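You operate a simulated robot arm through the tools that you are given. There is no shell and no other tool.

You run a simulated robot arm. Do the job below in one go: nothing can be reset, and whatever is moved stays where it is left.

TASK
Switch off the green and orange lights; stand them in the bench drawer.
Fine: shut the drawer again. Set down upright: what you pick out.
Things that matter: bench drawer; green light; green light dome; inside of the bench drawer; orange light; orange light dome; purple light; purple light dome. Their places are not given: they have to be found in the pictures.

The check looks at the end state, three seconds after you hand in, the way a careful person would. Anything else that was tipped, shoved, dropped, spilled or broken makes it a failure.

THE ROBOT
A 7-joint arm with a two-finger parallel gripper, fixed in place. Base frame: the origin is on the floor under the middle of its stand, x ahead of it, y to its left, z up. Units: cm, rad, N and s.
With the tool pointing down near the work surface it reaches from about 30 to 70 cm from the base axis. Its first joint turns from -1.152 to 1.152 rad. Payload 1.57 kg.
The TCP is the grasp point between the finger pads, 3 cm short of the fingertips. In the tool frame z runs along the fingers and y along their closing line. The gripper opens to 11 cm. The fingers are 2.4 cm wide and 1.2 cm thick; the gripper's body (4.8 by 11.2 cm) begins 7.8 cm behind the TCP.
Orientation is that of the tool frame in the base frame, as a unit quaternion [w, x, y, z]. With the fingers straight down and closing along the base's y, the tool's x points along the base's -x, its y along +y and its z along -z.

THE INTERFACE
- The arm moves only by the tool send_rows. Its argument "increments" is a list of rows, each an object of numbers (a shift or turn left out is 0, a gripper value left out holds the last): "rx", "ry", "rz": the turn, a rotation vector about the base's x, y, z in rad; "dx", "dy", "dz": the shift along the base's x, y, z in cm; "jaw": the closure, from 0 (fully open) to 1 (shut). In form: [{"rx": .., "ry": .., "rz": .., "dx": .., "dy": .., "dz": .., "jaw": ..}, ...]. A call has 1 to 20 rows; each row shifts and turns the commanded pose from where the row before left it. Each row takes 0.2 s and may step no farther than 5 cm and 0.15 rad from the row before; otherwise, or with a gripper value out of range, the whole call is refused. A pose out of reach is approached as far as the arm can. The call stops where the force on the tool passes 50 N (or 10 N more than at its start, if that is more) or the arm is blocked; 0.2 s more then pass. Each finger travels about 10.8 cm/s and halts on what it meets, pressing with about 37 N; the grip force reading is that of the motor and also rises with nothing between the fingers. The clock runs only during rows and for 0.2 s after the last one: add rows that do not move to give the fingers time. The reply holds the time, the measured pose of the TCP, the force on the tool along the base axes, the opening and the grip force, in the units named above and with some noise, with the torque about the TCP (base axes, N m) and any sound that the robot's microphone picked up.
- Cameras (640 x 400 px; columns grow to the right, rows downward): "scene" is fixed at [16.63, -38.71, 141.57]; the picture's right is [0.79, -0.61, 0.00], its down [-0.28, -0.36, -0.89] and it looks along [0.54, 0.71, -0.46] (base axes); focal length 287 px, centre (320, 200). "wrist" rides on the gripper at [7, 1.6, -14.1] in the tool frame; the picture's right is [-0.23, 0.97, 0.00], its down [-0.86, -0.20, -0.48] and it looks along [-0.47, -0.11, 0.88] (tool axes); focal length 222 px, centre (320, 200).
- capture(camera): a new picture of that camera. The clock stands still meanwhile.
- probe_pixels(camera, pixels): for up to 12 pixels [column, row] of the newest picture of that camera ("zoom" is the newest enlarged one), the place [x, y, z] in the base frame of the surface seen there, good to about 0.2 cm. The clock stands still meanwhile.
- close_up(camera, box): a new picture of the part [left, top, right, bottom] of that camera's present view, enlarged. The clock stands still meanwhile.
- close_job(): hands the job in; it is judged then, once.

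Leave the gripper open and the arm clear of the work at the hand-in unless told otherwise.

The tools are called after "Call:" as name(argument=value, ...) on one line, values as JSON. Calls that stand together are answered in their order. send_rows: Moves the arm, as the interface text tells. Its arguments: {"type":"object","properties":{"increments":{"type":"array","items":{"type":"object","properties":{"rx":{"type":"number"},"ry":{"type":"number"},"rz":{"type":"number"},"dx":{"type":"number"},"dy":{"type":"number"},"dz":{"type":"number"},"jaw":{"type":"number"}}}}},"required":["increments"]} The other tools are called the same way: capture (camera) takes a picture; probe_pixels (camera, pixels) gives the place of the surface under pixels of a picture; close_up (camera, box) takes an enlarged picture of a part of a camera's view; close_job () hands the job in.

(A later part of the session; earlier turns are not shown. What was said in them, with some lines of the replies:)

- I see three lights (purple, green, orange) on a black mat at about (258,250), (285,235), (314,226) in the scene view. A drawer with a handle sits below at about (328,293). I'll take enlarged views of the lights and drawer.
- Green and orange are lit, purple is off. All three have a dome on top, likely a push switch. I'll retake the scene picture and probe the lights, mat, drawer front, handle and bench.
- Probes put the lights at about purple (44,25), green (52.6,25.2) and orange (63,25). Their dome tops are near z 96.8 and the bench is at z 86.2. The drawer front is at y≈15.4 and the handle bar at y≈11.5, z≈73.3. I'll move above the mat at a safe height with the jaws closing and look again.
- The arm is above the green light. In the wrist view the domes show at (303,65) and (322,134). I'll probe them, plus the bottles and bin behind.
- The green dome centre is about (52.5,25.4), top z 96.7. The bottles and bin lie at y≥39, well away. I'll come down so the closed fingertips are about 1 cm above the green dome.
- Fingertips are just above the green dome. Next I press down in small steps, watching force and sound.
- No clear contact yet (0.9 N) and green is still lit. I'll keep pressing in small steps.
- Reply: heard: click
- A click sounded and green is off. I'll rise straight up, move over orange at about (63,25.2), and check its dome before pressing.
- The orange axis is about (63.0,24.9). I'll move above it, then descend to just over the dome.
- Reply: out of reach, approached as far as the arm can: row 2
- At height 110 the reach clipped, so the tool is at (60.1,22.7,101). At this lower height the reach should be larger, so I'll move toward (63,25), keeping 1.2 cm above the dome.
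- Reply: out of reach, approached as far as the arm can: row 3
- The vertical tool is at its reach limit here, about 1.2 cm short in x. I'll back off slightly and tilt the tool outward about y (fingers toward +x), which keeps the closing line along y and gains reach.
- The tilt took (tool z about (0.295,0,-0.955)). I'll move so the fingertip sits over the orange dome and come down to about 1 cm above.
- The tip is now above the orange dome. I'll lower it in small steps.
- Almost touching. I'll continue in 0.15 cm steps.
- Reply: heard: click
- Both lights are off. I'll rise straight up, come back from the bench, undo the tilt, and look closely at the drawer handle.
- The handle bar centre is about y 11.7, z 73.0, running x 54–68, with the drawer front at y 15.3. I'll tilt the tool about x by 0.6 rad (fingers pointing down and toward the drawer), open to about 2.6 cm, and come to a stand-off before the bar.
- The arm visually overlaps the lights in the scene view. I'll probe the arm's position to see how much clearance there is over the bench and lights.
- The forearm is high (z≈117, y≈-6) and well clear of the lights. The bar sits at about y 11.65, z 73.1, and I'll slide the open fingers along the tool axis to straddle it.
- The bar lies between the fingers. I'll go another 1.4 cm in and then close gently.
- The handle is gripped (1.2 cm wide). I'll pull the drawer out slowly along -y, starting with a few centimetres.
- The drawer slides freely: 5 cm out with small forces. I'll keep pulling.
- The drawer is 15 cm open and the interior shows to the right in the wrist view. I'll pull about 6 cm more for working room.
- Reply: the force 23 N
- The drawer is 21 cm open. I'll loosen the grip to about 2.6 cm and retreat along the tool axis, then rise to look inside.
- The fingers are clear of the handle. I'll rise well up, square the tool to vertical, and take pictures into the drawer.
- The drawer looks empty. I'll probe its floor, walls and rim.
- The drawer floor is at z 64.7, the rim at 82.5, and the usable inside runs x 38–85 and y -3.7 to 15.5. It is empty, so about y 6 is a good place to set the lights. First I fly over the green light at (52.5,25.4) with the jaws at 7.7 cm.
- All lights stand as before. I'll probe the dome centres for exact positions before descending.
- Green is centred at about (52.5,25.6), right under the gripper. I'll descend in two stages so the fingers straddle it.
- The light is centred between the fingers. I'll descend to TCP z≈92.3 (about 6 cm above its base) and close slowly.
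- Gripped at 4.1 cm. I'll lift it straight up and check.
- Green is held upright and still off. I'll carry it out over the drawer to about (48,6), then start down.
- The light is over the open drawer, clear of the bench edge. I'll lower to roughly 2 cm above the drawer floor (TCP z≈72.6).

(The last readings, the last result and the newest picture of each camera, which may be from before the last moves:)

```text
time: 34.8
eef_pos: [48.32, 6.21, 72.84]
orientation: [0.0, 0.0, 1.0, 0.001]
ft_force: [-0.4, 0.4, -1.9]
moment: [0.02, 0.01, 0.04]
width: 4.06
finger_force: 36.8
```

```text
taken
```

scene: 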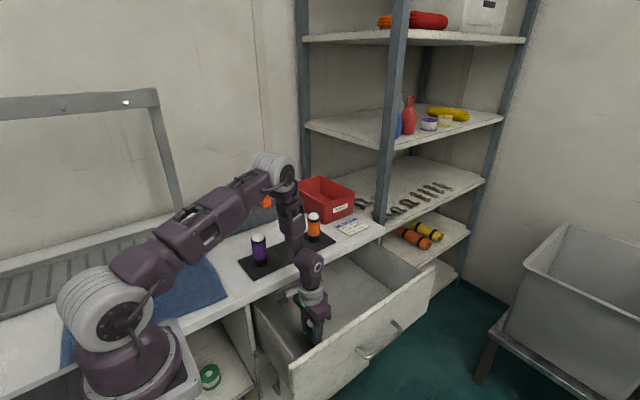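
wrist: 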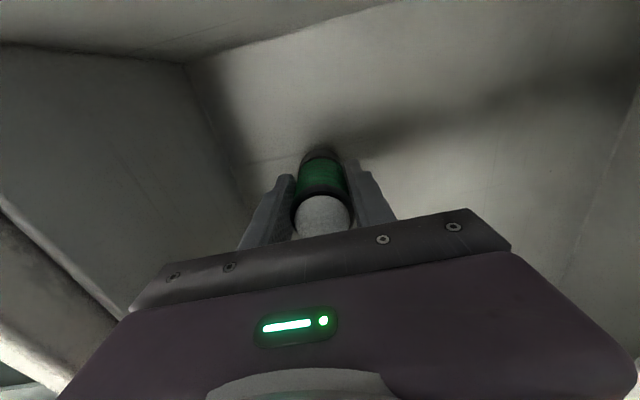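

I'll lower in small steps until the base touches the floor.

Call:
send_rows(increments=[{"dz": -0.8}, {"dz": -0.6}, {"dz": -0.3}, {"dz": -0.2}, {}])

```text
time: 36.0
eef_pos: [48.15, 6.1, 70.95]
orientation: [0.002, -0.001, 1.0, 0.0]
ft_force: [-1.5, 0.5, 13.5]
moment: [0.21, 0.01, 0.14]
width: 4.06
finger_force: 37.2
```

The base is on the floor (13.5 N upward). I'll ease off 0.1 cm, open the jaws to about 6.5 cm, then rise a bit and look.

Call:
send_rows(increments=[{"dz": 0.1}, {"jaw": 0.58}, {"jaw": 0.42}, {}, {"dz": 1}, {"dz": 3}, {"dz": 4}, {"dz": 4}, {}])

Call:
capture(camera="wrist")

```text
time: 38.0
eef_pos: [48.11, 6.26, 83.18]
orientation: [0.0, 0.0, 1.0, 0.0]
ft_force: [-0.2, -0.2, -0.2]
moment: [0.01, 0.02, -0.02]
width: 6.36
finger_force: 0.0
```

```text
taken
```

wrist: 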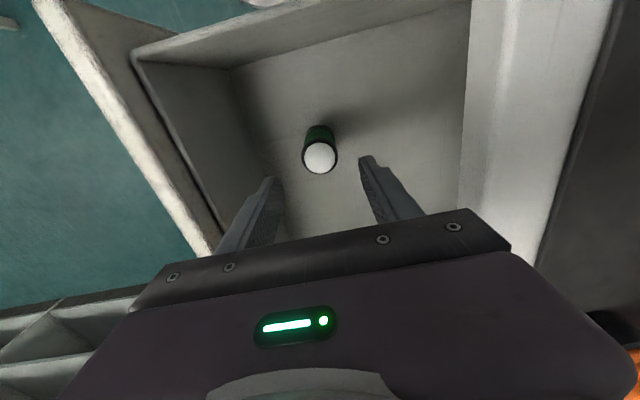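

The green light stands upright in the drawer. I'll rise clear and travel toward the orange light, adding the outward tilt about y for reach.

Call:
send_rows(increments=[{"dz": 4.5}, {"dz": 4.5}, {"dz": 4.5}, {"dz": 4.5}, {"dz": 4.5}, {"dx": 1.5, "dy": 4.7, "jaw": 0.3}, {"dx": 1.5, "dy": 4.7}, {"dx": 1.5, "dy": 4.7, "ry": -0.1}, {"dx": 1.5, "dy": 4.6, "ry": -0.1}, {"dx": 1.5, "ry": -0.1}, {}])

Call:
capture(camera="wrist")

Call:
capture(camera="scene")

```text
time: 40.4
eef_pos: [55.81, 24.97, 105.3]
orientation: [0.15, 0.001, 0.989, -0.001]
ft_force: [-1.2, 0.2, 0.0]
moment: [0.03, 0.04, -0.01]
width: 7.69
finger_force: 0.1
```

```text
taken
```

wrist: 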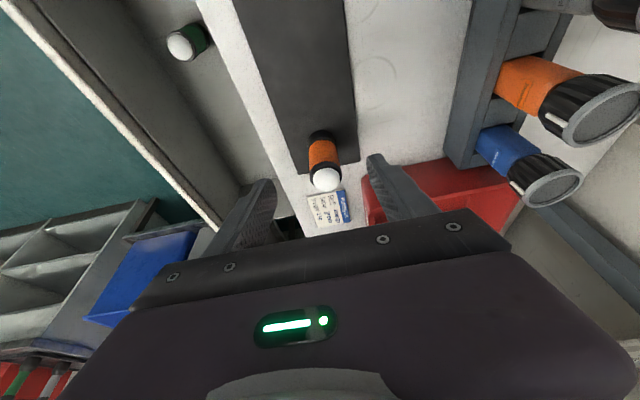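

```text
taken
```

scene: 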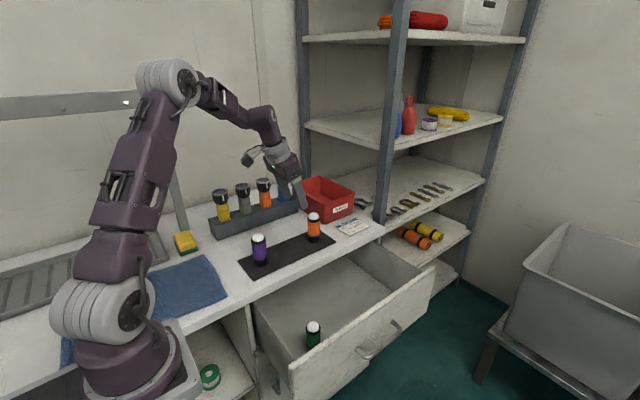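

Green stands in the drawer. I'll probe the orange dome and the red bin's near rim for finger clearance.

Call:
probe_pixels(camera="wrist", pixels=[[326, 179], [315, 180], [337, 179], [326, 170], [326, 189], [365, 195], [372, 205], [410, 165], [345, 210], [180, 46]])

Call:
probe_pixels(camera="scene", pixels=[[331, 219], [331, 208], [300, 205], [293, 195], [353, 193], [314, 233]])

```text
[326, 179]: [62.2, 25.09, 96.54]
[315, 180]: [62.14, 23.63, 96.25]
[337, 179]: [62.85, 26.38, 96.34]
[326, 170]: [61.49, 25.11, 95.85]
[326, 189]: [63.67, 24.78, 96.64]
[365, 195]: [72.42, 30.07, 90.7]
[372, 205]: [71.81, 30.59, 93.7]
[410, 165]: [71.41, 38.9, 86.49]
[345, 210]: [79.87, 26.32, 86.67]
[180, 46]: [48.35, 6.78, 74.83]
```

```text
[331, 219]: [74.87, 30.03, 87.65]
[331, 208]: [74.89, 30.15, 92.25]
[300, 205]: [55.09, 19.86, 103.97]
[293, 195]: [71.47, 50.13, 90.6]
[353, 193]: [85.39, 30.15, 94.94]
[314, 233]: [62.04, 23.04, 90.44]
```

Orange is centred at about (62.75,25.05). The bin starts at x≥71, so there is clearance. I'll move over it and descend partly.

Call:
send_rows(increments=[{"dx": 3.5, "dz": -1}, {"dx": 3.4, "dy": 0.1, "dz": -1}, {"dz": -2}, {"dz": -2.5}, {}])

Call:
capture(camera="wrist")

Call:
close_up(camera="scene", box=[240, 150, 400, 270])

```text
time: 41.6
eef_pos: [62.58, 24.95, 98.93]
orientation: [0.149, 0.0, 0.989, 0.0]
ft_force: [0.2, 0.1, -0.1]
moment: [-0.02, -0.02, 0.0]
width: 7.69
finger_force: 0.1
```

```text
taken
```

wrist: 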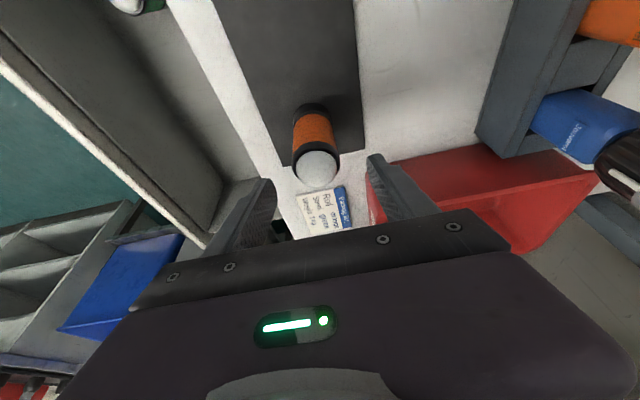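

```text
3.33 times, centred on (320, 210) of scene
```

zoom: 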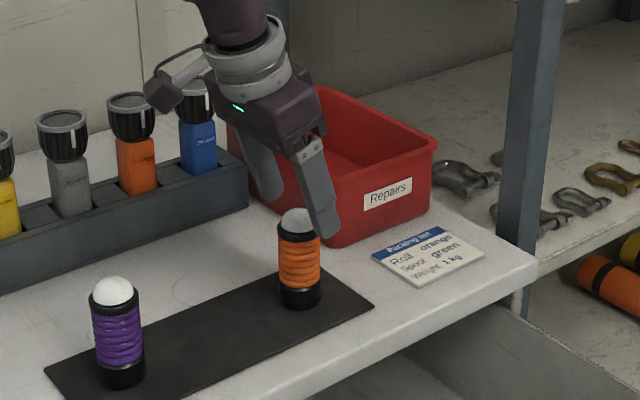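

The fingers straddle the orange light. I'll descend to TCP z≈92.3 and close slowly.

Call:
send_rows(increments=[{"dz": -2.5}, {"dz": -2.5}, {"dz": -1.6}, {"dx": 0.1, "jaw": 0.5}, {"jaw": 0.7}, {}, {}])

Call:
close_up(camera="scene", box=[240, 150, 400, 270])

```text
time: 43.2
eef_pos: [62.66, 24.89, 92.39]
orientation: [0.149, 0.0, 0.989, 0.0]
ft_force: [0.7, 0.8, 0.3]
moment: [0.07, -0.01, 0.03]
width: 4.09
finger_force: 37.2
```

```text
3.33 times, centred on (320, 210) of scene
```

zoom: 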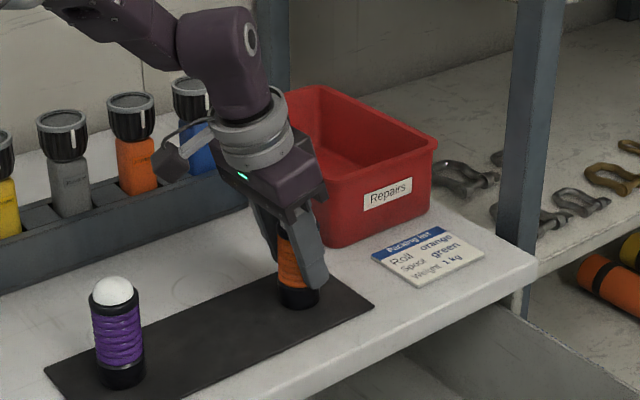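

Gripped at 4.09 cm. I'll lift it straight up and check that it is upright.

Call:
send_rows(increments=[{"dz": 1}, {"dz": 2.5}, {"dz": 3}, {"dz": 2}, {}])

Call:
close_up(camera="scene", box=[240, 150, 400, 270])

```text
time: 44.4
eef_pos: [62.77, 25.02, 101.11]
orientation: [0.149, -0.001, 0.989, 0.0]
ft_force: [0.5, 0.2, -0.9]
moment: [0.02, 0.0, 0.0]
width: 4.12
finger_force: 36.5
```

```text
3.33 times, centred on (320, 210) of scene
```

zoom: 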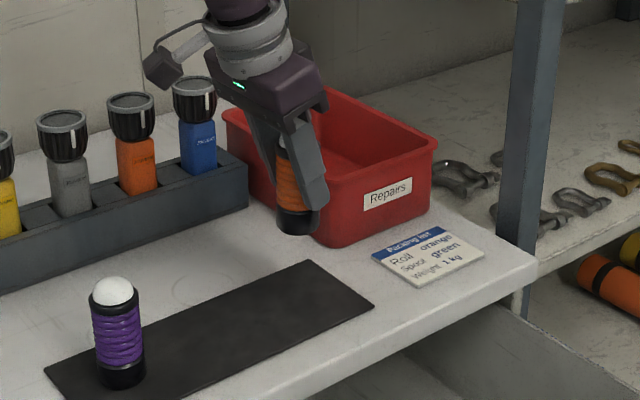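

Orange is lifted upright and off. I'll carry it over the drawer to about (61,6) and lower to a few cm above the floor.

Call:
send_rows(increments=[{"dx": -0.5, "dy": -4.75}, {"dx": -0.5, "dy": -4.75}, {"dx": -0.5, "dy": -4.75}, {"dx": -0.3, "dy": -4.75}, {"dz": -4}, {"dz": -4}, {}])

Call:
capture(camera="scene")

Call:
capture(camera="wrist")

```text
time: 46.0
eef_pos: [60.82, 6.13, 92.88]
orientation: [0.149, 0.0, 0.989, 0.0]
ft_force: [-0.1, 0.6, -2.4]
moment: [0.04, 0.06, -0.01]
width: 4.1
finger_force: 37.0
```

```text
taken
```

scene: 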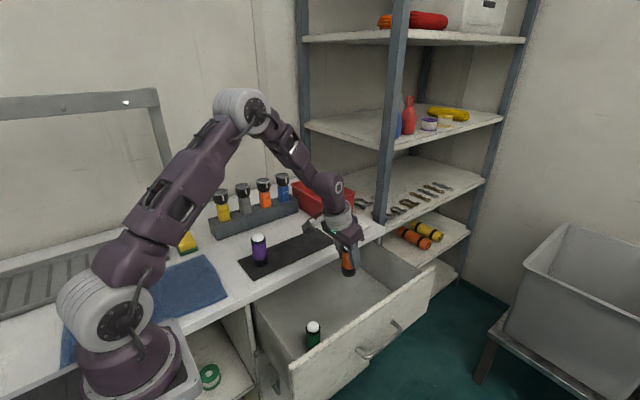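

```text
taken
```

wrist: 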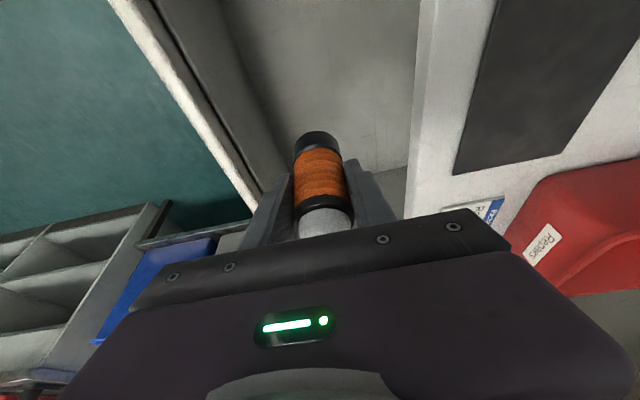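

The light hangs upright over the empty side of the drawer. I'll lower to TCP z≈73.

Call:
send_rows(increments=[{"dz": -4}, {"dz": -4}, {"dz": -4}, {"dz": -4}, {"dz": -3.5}, {}])

Call:
capture(camera="scene")

Call:
capture(camera="wrist")

```text
time: 47.4
eef_pos: [60.91, 5.83, 73.36]
orientation: [0.149, 0.0, 0.989, 0.0]
ft_force: [0.0, -0.3, -0.7]
moment: [0.02, -0.02, 0.0]
width: 4.1
finger_force: 37.6
```

```text
taken
```

scene: 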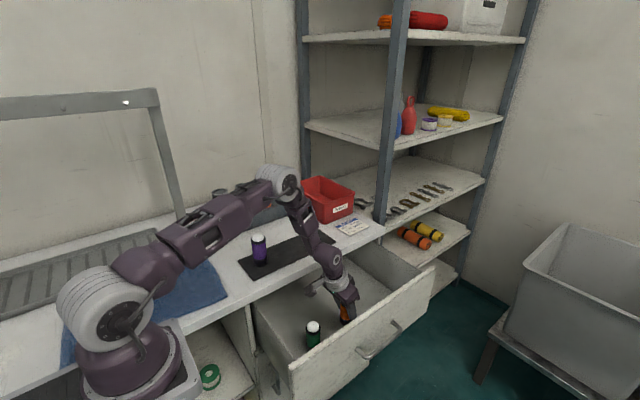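

```text
taken
```

wrist: 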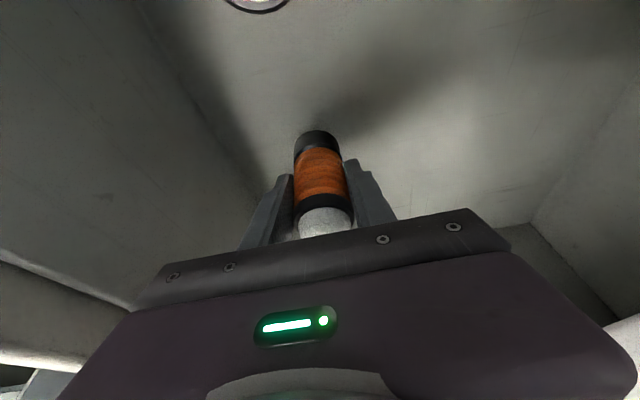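

The orange light is about 2 cm above the floor and clear of green. I'll lower in small steps to contact.

Call:
send_rows(increments=[{"dz": -0.8}, {"dz": -0.6}, {"dz": -0.3}, {"dz": -0.2}, {}])

```text
time: 48.6
eef_pos: [60.9, 5.94, 71.6]
orientation: [0.149, 0.001, 0.989, 0.0]
ft_force: [-0.6, 0.1, -1.1]
moment: [-0.03, 0.02, -0.01]
width: 4.08
finger_force: 36.6
```

Call:
send_rows(increments=[{"dz": -0.2}, {"dz": -0.15}, {"dz": -0.1}, {}])

```text
time: 49.6
eef_pos: [60.92, 5.93, 71.03]
orientation: [0.151, 0.0, 0.988, 0.0]
ft_force: [0.8, 1.0, 8.7]
moment: [0.21, -0.23, 0.11]
width: 4.07
finger_force: 37.2
```

Contact at 8.7 N. I'll ease off slightly, open, and rise straight up.

Call:
send_rows(increments=[{"dz": 0.1}, {"jaw": 0.58}, {"jaw": 0.42}, {}, {"dz": 1}, {"dz": 3}, {"dz": 4}, {"dz": 4}, {}])

Call:
capture(camera="wrist")

Call:
capture(camera="scene")

```text
time: 51.6
eef_pos: [60.88, 6.03, 83.26]
orientation: [0.15, 0.0, 0.989, 0.0]
ft_force: [-0.3, -0.4, -0.2]
moment: [0.02, 0.02, 0.02]
width: 6.4
finger_force: 0.2
```

```text
taken
```

wrist: 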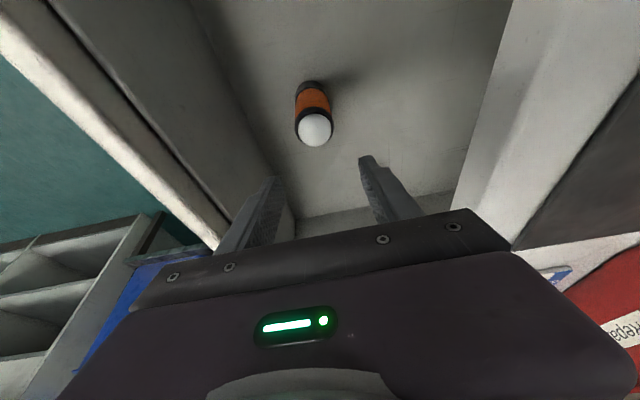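

```text
taken
```

scene: 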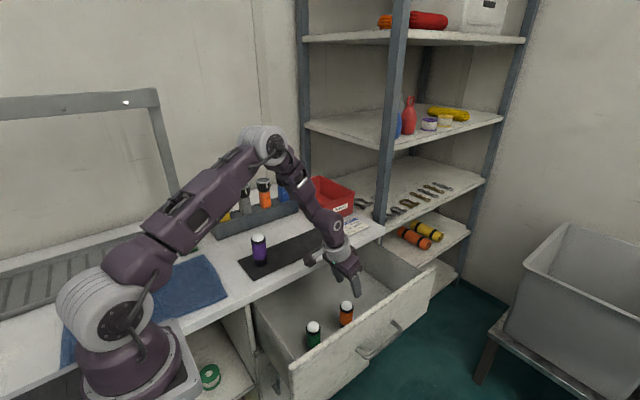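

Both lights stand upright and off in the drawer. Now I'll rise, swing out in front of the drawer, and restore the handle orientation (rx 0.6) at the earlier stand-off pose with jaws at about 2.7 cm.

Call:
send_rows(increments=[{"dz": 4.5}, {"dz": 4.5}, {"dz": 4.5}, {"dz": 4.5}, {"dx": -1, "dy": -4, "dz": 2, "ry": 0.1}, {"dx": -1, "dy": -4.5, "ry": 0.1}, {"dy": -4.5, "ry": 0.1}, {"dy": -4.5, "jaw": 0.75, "rx": 0.1}, {"dy": -3, "rx": 0.15}, {"rx": 0.15}, {"rx": 0.15}, {"rx": 0.05}, {}])

Call:
capture(camera="scene")

```text
time: 54.4
eef_pos: [58.9, -14.52, 103.04]
orientation: [0.0, 0.001, 0.955, 0.296]
ft_force: [-0.1, -0.1, 0.7]
moment: [0.01, -0.01, -0.04]
width: 2.76
finger_force: 0.0
```

```text
taken
```

scene: 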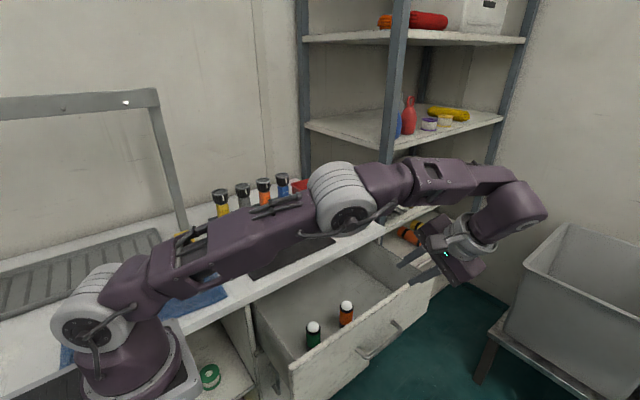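

I'll descend in front of the drawer to the stand-off at z≈80.3, then look at the handle through the wrist camera.

Call:
send_rows(increments=[{"dx": 0.4, "dz": -4}, {"dx": 0.4, "dz": -4}, {"dx": 0.4, "dz": -4}, {"dx": 0.4, "dz": -4}, {"dz": -4}, {"dz": -2.7}, {}])

Call:
capture(camera="wrist")

```text
time: 56.0
eef_pos: [60.38, -14.77, 80.33]
orientation: [0.0, -0.001, 0.955, 0.296]
ft_force: [-0.1, 0.4, 0.1]
moment: [-0.01, -0.03, -0.02]
width: 2.72
finger_force: 0.1
```

```text
taken
```

wrist: 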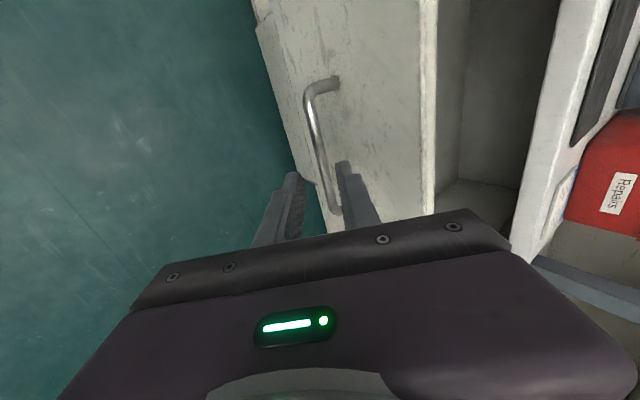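

Call:
probe_pixels(camera="wrist", pixels=[[312, 120], [318, 150], [325, 180], [333, 205], [332, 82], [345, 168], [292, 180]])

```text
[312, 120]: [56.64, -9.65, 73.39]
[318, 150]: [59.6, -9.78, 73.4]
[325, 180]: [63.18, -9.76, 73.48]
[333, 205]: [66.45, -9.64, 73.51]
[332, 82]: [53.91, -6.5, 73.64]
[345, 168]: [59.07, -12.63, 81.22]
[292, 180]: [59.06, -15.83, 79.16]
```

The bar is at about y -9.6, z 73.0. I'll slide in along the tool axis to straddle it.

Call:
send_rows(increments=[{"dy": 1.3, "dz": -1.9}, {"dy": 1.2, "dz": -1.75}, {"dy": 0.8, "dz": -1.2}, {}])

Call:
capture(camera="wrist")

```text
time: 57.0
eef_pos: [60.39, -11.25, 75.52]
orientation: [0.0, 0.0, 0.955, 0.296]
ft_force: [0.0, 0.2, 0.1]
moment: [-0.02, -0.03, -0.02]
width: 2.76
finger_force: 0.0
```

```text
taken
```

wrist: 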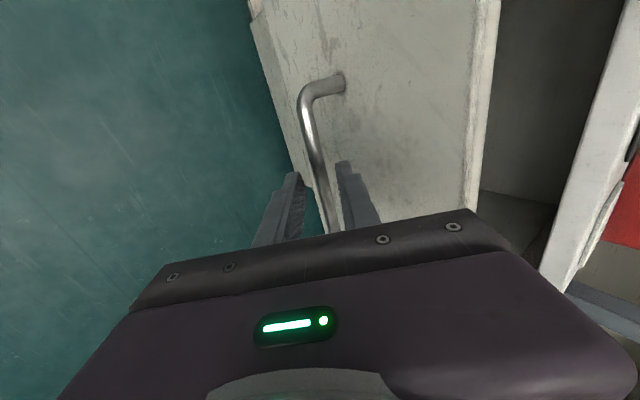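

The bar sits between the fingers. I'll go a bit deeper and close gently.

Call:
send_rows(increments=[{"dy": 0.3, "dz": -0.45}, {"dy": 0.3, "dz": -0.45}, {"jaw": 0.85}, {"jaw": 0.92}, {"jaw": 1.0}, {}])

```text
time: 58.4
eef_pos: [60.39, -10.61, 74.52]
orientation: [0.0, -0.001, 0.955, 0.296]
ft_force: [1.9, 1.1, -3.8]
moment: [-0.05, -0.18, -0.11]
width: 1.17
finger_force: 29.2
```

The handle is gripped (1.17 cm). I'll push the drawer in slowly at about 1 cm per row, starting gently so the lights stay standing.

Call:
send_rows(increments=[{"dy": 0.3}, {"dy": 0.5}, {"dy": 0.7}, {"dy": 0.8}, {"dy": 0.8}, {"dy": 0.8}, {"dy": 0.7}, {"dy": 0.5}, {"dy": 0.3}])

Call:
capture(camera="scene")

```text
time: 60.4
eef_pos: [60.57, -5.16, 74.64]
orientation: [0.0, 0.0, 0.955, 0.297]
ft_force: [5.1, -0.5, -16.3]
moment: [-0.2, -0.56, -0.37]
width: 1.17
finger_force: 28.9
```

```text
taken
```

scene: 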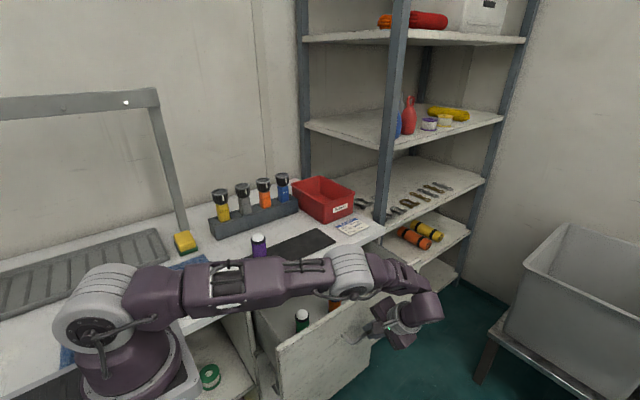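

The lights stand and travel with the drawer. I'll continue at the same slow rate.

Call:
send_rows(increments=[{"dy": 0.4}, {"dy": 0.7}, {"dy": 0.8}, {"dy": 0.8}, {"dy": 0.8}, {"dy": 0.8}, {"dy": 0.8}, {"dy": 0.8}, {"dy": 0.8}, {"dy": 0.8}, {"dy": 0.7}, {"dy": 0.5}, {"dy": 0.3}])

Call:
capture(camera="scene")

Call:
capture(camera="wrist")

```text
time: 63.2
eef_pos: [60.36, 3.86, 74.68]
orientation: [-0.001, 0.0, 0.955, 0.296]
ft_force: [1.2, -0.7, -25.5]
moment: [-0.32, -0.13, -0.07]
width: 1.18
finger_force: 29.3
```

```text
taken
```

scene: 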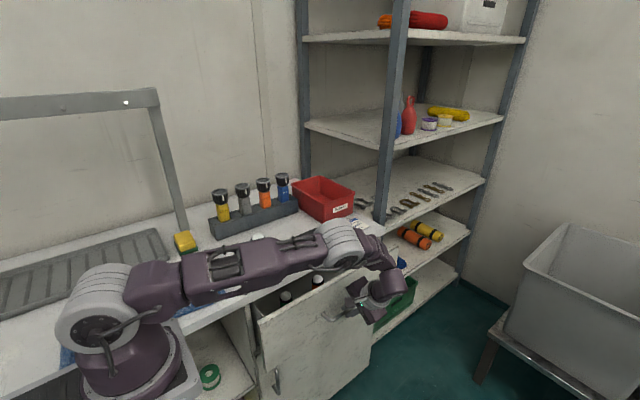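

```text
taken
```

wrist: 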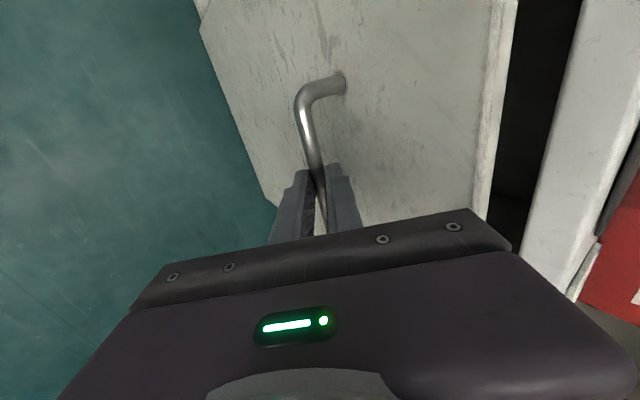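

6.6 cm remain; both lights still stand inside (white domes at about (285,296) and (318,281)). There is a steady downward pull of 25 N, so I'll lower the command by 0.15 cm to relieve it and keep pushing slowly.

Call:
send_rows(increments=[{"dy": 0.3, "dz": -0.1}, {"dy": 0.6, "dz": -0.05}, {"dy": 0.8}, {"dy": 0.8}, {"dy": 0.8}, {"dy": 0.7}, {"dy": 0.6}, {"dy": 0.4}, {"dy": 0.3}])

Call:
capture(camera="wrist")

```text
time: 65.2
eef_pos: [60.43, 9.11, 74.78]
orientation: [-0.001, 0.001, 0.956, 0.295]
ft_force: [-10.2, -1.3, 14.8]
moment: [0.18, 0.0, -0.05]
width: 1.18
finger_force: 28.8
```

```text
taken
```

wrist: 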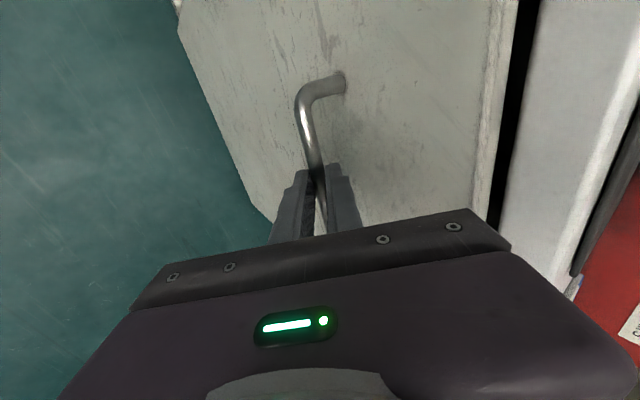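

About 1.4 cm remain. I'll finish in small steps, watching for the stop.

Call:
send_rows(increments=[{"dy": 0.3}, {"dy": 0.3}, {"dy": 0.3}, {"dy": 0.2}, {"dy": 0.15}, {}])

```text
time: 66.6
eef_pos: [60.43, 10.28, 74.55]
orientation: [0.001, 0.0, 0.955, 0.295]
ft_force: [-10.4, 1.9, 25.3]
moment: [0.36, 0.24, 0.16]
width: 1.2
finger_force: 28.8
```

Call:
send_rows(increments=[{"dy": 0.15}, {"dy": 0.15}, {"dy": 0.1}, {}])

Call:
close_up(camera="scene", box=[230, 240, 430, 390])

Call:
capture(camera="wrist")

```text
time: 67.6
eef_pos: [60.62, 10.53, 74.5]
orientation: [0.001, 0.0, 0.956, 0.294]
ft_force: [-5.8, -14.1, 20.9]
moment: [-0.03, -0.03, 0.03]
width: 1.16
finger_force: 29.1
```

```text
2.67 times, centred on (330, 315) of scene
```

zoom: 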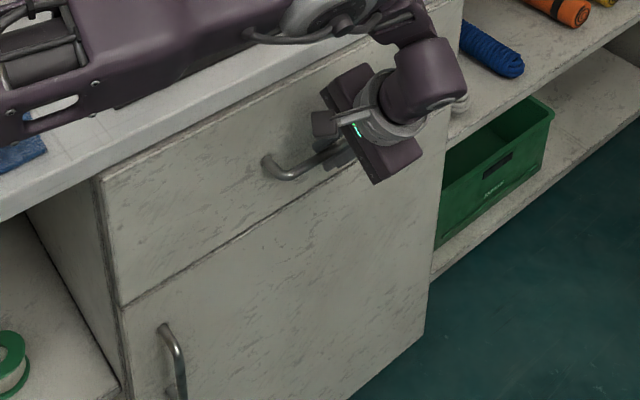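

```text
taken
```

wrist: 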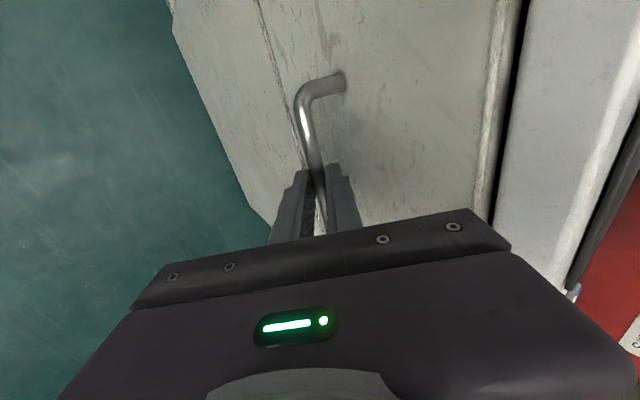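

The y force rose to -14 N, which is the end stop. I'll check the drawer front's y against the original 15.3.

Call:
probe_pixels(camera="wrist", pixels=[[400, 100], [420, 180], [330, 30], [470, 100], [345, 85], [310, 120]])

Call:
probe_pixels(camera="zoom", pixels=[[180, 220], [200, 180], [420, 170], [180, 300], [400, 250], [260, 140]])

```text
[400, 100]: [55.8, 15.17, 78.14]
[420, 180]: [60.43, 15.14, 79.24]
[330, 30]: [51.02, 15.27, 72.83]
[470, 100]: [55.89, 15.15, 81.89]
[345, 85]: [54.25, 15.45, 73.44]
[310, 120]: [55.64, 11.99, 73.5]
```

```text
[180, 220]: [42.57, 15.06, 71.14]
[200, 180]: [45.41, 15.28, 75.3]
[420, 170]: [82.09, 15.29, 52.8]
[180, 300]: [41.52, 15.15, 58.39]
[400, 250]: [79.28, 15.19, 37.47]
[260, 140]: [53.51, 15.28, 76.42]
```

The front is at y≈15.2, flush with the cabinet door below, so the drawer is shut. I'll ease the load, open to about 2.7 cm, and retreat along the tool axis.

Call:
send_rows(increments=[{"dz": 0.1}, {"jaw": 0.85}, {"jaw": 0.76}, {}, {"dy": -0.8, "dz": 1.2}, {"dy": -1.2, "dz": 1.8}, {"dy": -1.7, "dz": 2.5}, {"dy": -2, "dz": 3}, {}])

Call:
capture(camera="wrist")

```text
time: 69.6
eef_pos: [60.41, 4.87, 83.1]
orientation: [0.0, -0.001, 0.955, 0.296]
ft_force: [0.6, -0.4, -0.1]
moment: [-0.02, 0.0, 0.03]
width: 2.63
finger_force: 0.1
```

```text
taken
```

wrist: 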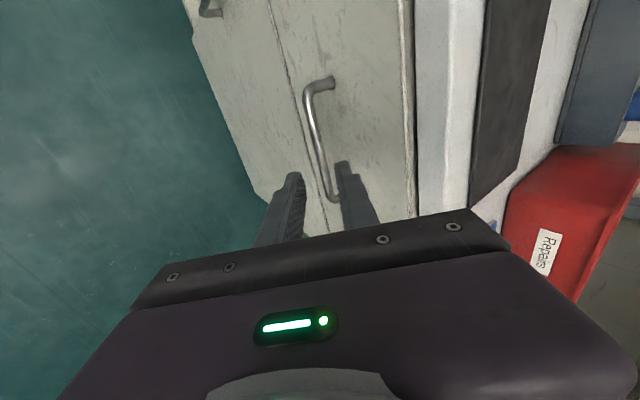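

The handle is released. I'll rise clear, square the tool, open the gripper and take a final look.

Call:
send_rows(increments=[{"dy": -1, "dz": 4.5}, {"dy": -1, "dz": 4.5}, {"dx": -1.5, "dy": -1, "dz": 4.5, "rx": -0.15}, {"dx": -2, "dz": 4.4, "rx": -0.15}, {"dx": -2, "dz": 4.4, "rx": -0.15}, {"dx": -2, "dz": 4, "rx": -0.15}, {"dx": -3, "dz": 3}, {"dx": -3, "dz": 3, "jaw": 0}, {}, {}, {}])

Call:
capture(camera="scene")

Call:
capture(camera="wrist")

```text
time: 72.0
eef_pos: [46.99, 2.07, 115.72]
orientation: [0.0, 0.0, 1.0, 0.0]
ft_force: [-0.6, -1.0, 0.1]
moment: [-0.03, 0.01, -0.02]
width: 11.02
finger_force: 0.1
```

```text
taken
```

scene: 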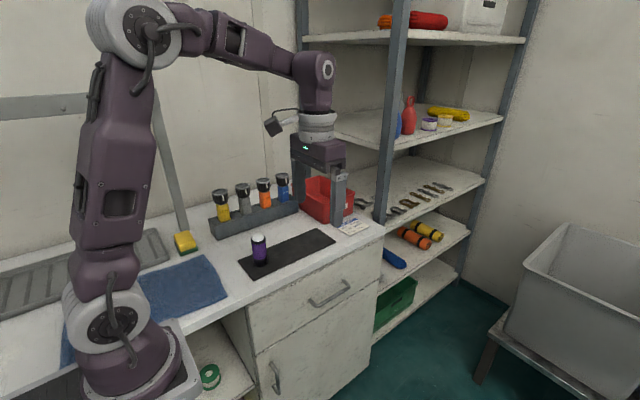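

```text
taken
```

wrist: 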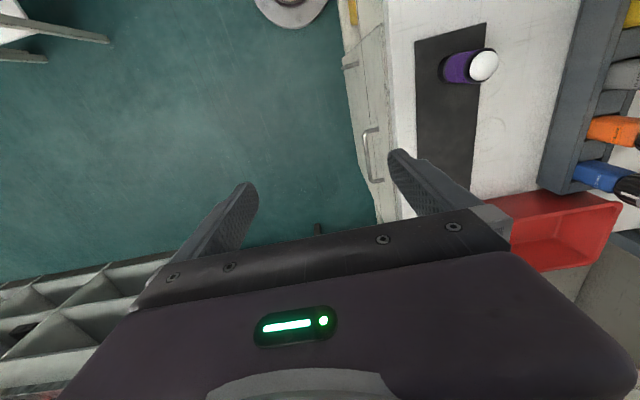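

The drawer is shut and flush. Purple stands untouched on its mat, the rack and bin are in place, and the gripper is open and clear. Green and orange were seen off and upright in the drawer until its last few cm, which I closed slowly. I'm handing in.

Call:
close_job()

```text
The job is handed in.
```

I switched off the green and orange lights, stood them upright in the bench drawer, and shut the drawer.

- **Lights:** each dome clicked once and its light went dark. In the last picture showing inside the drawer, with about 6.6 cm left to close, both were still standing. I closed the rest slowly and didn't open it again to check.
- **Drawer:** it's pushed to its end stop, and the front sits flush with the cabinet door below.
- **Everything else:** the purple light is still on its mat and off. The rack, bin and other items look as they did before.
- **Arm:** the gripper is open and the arm is clear of the bench.
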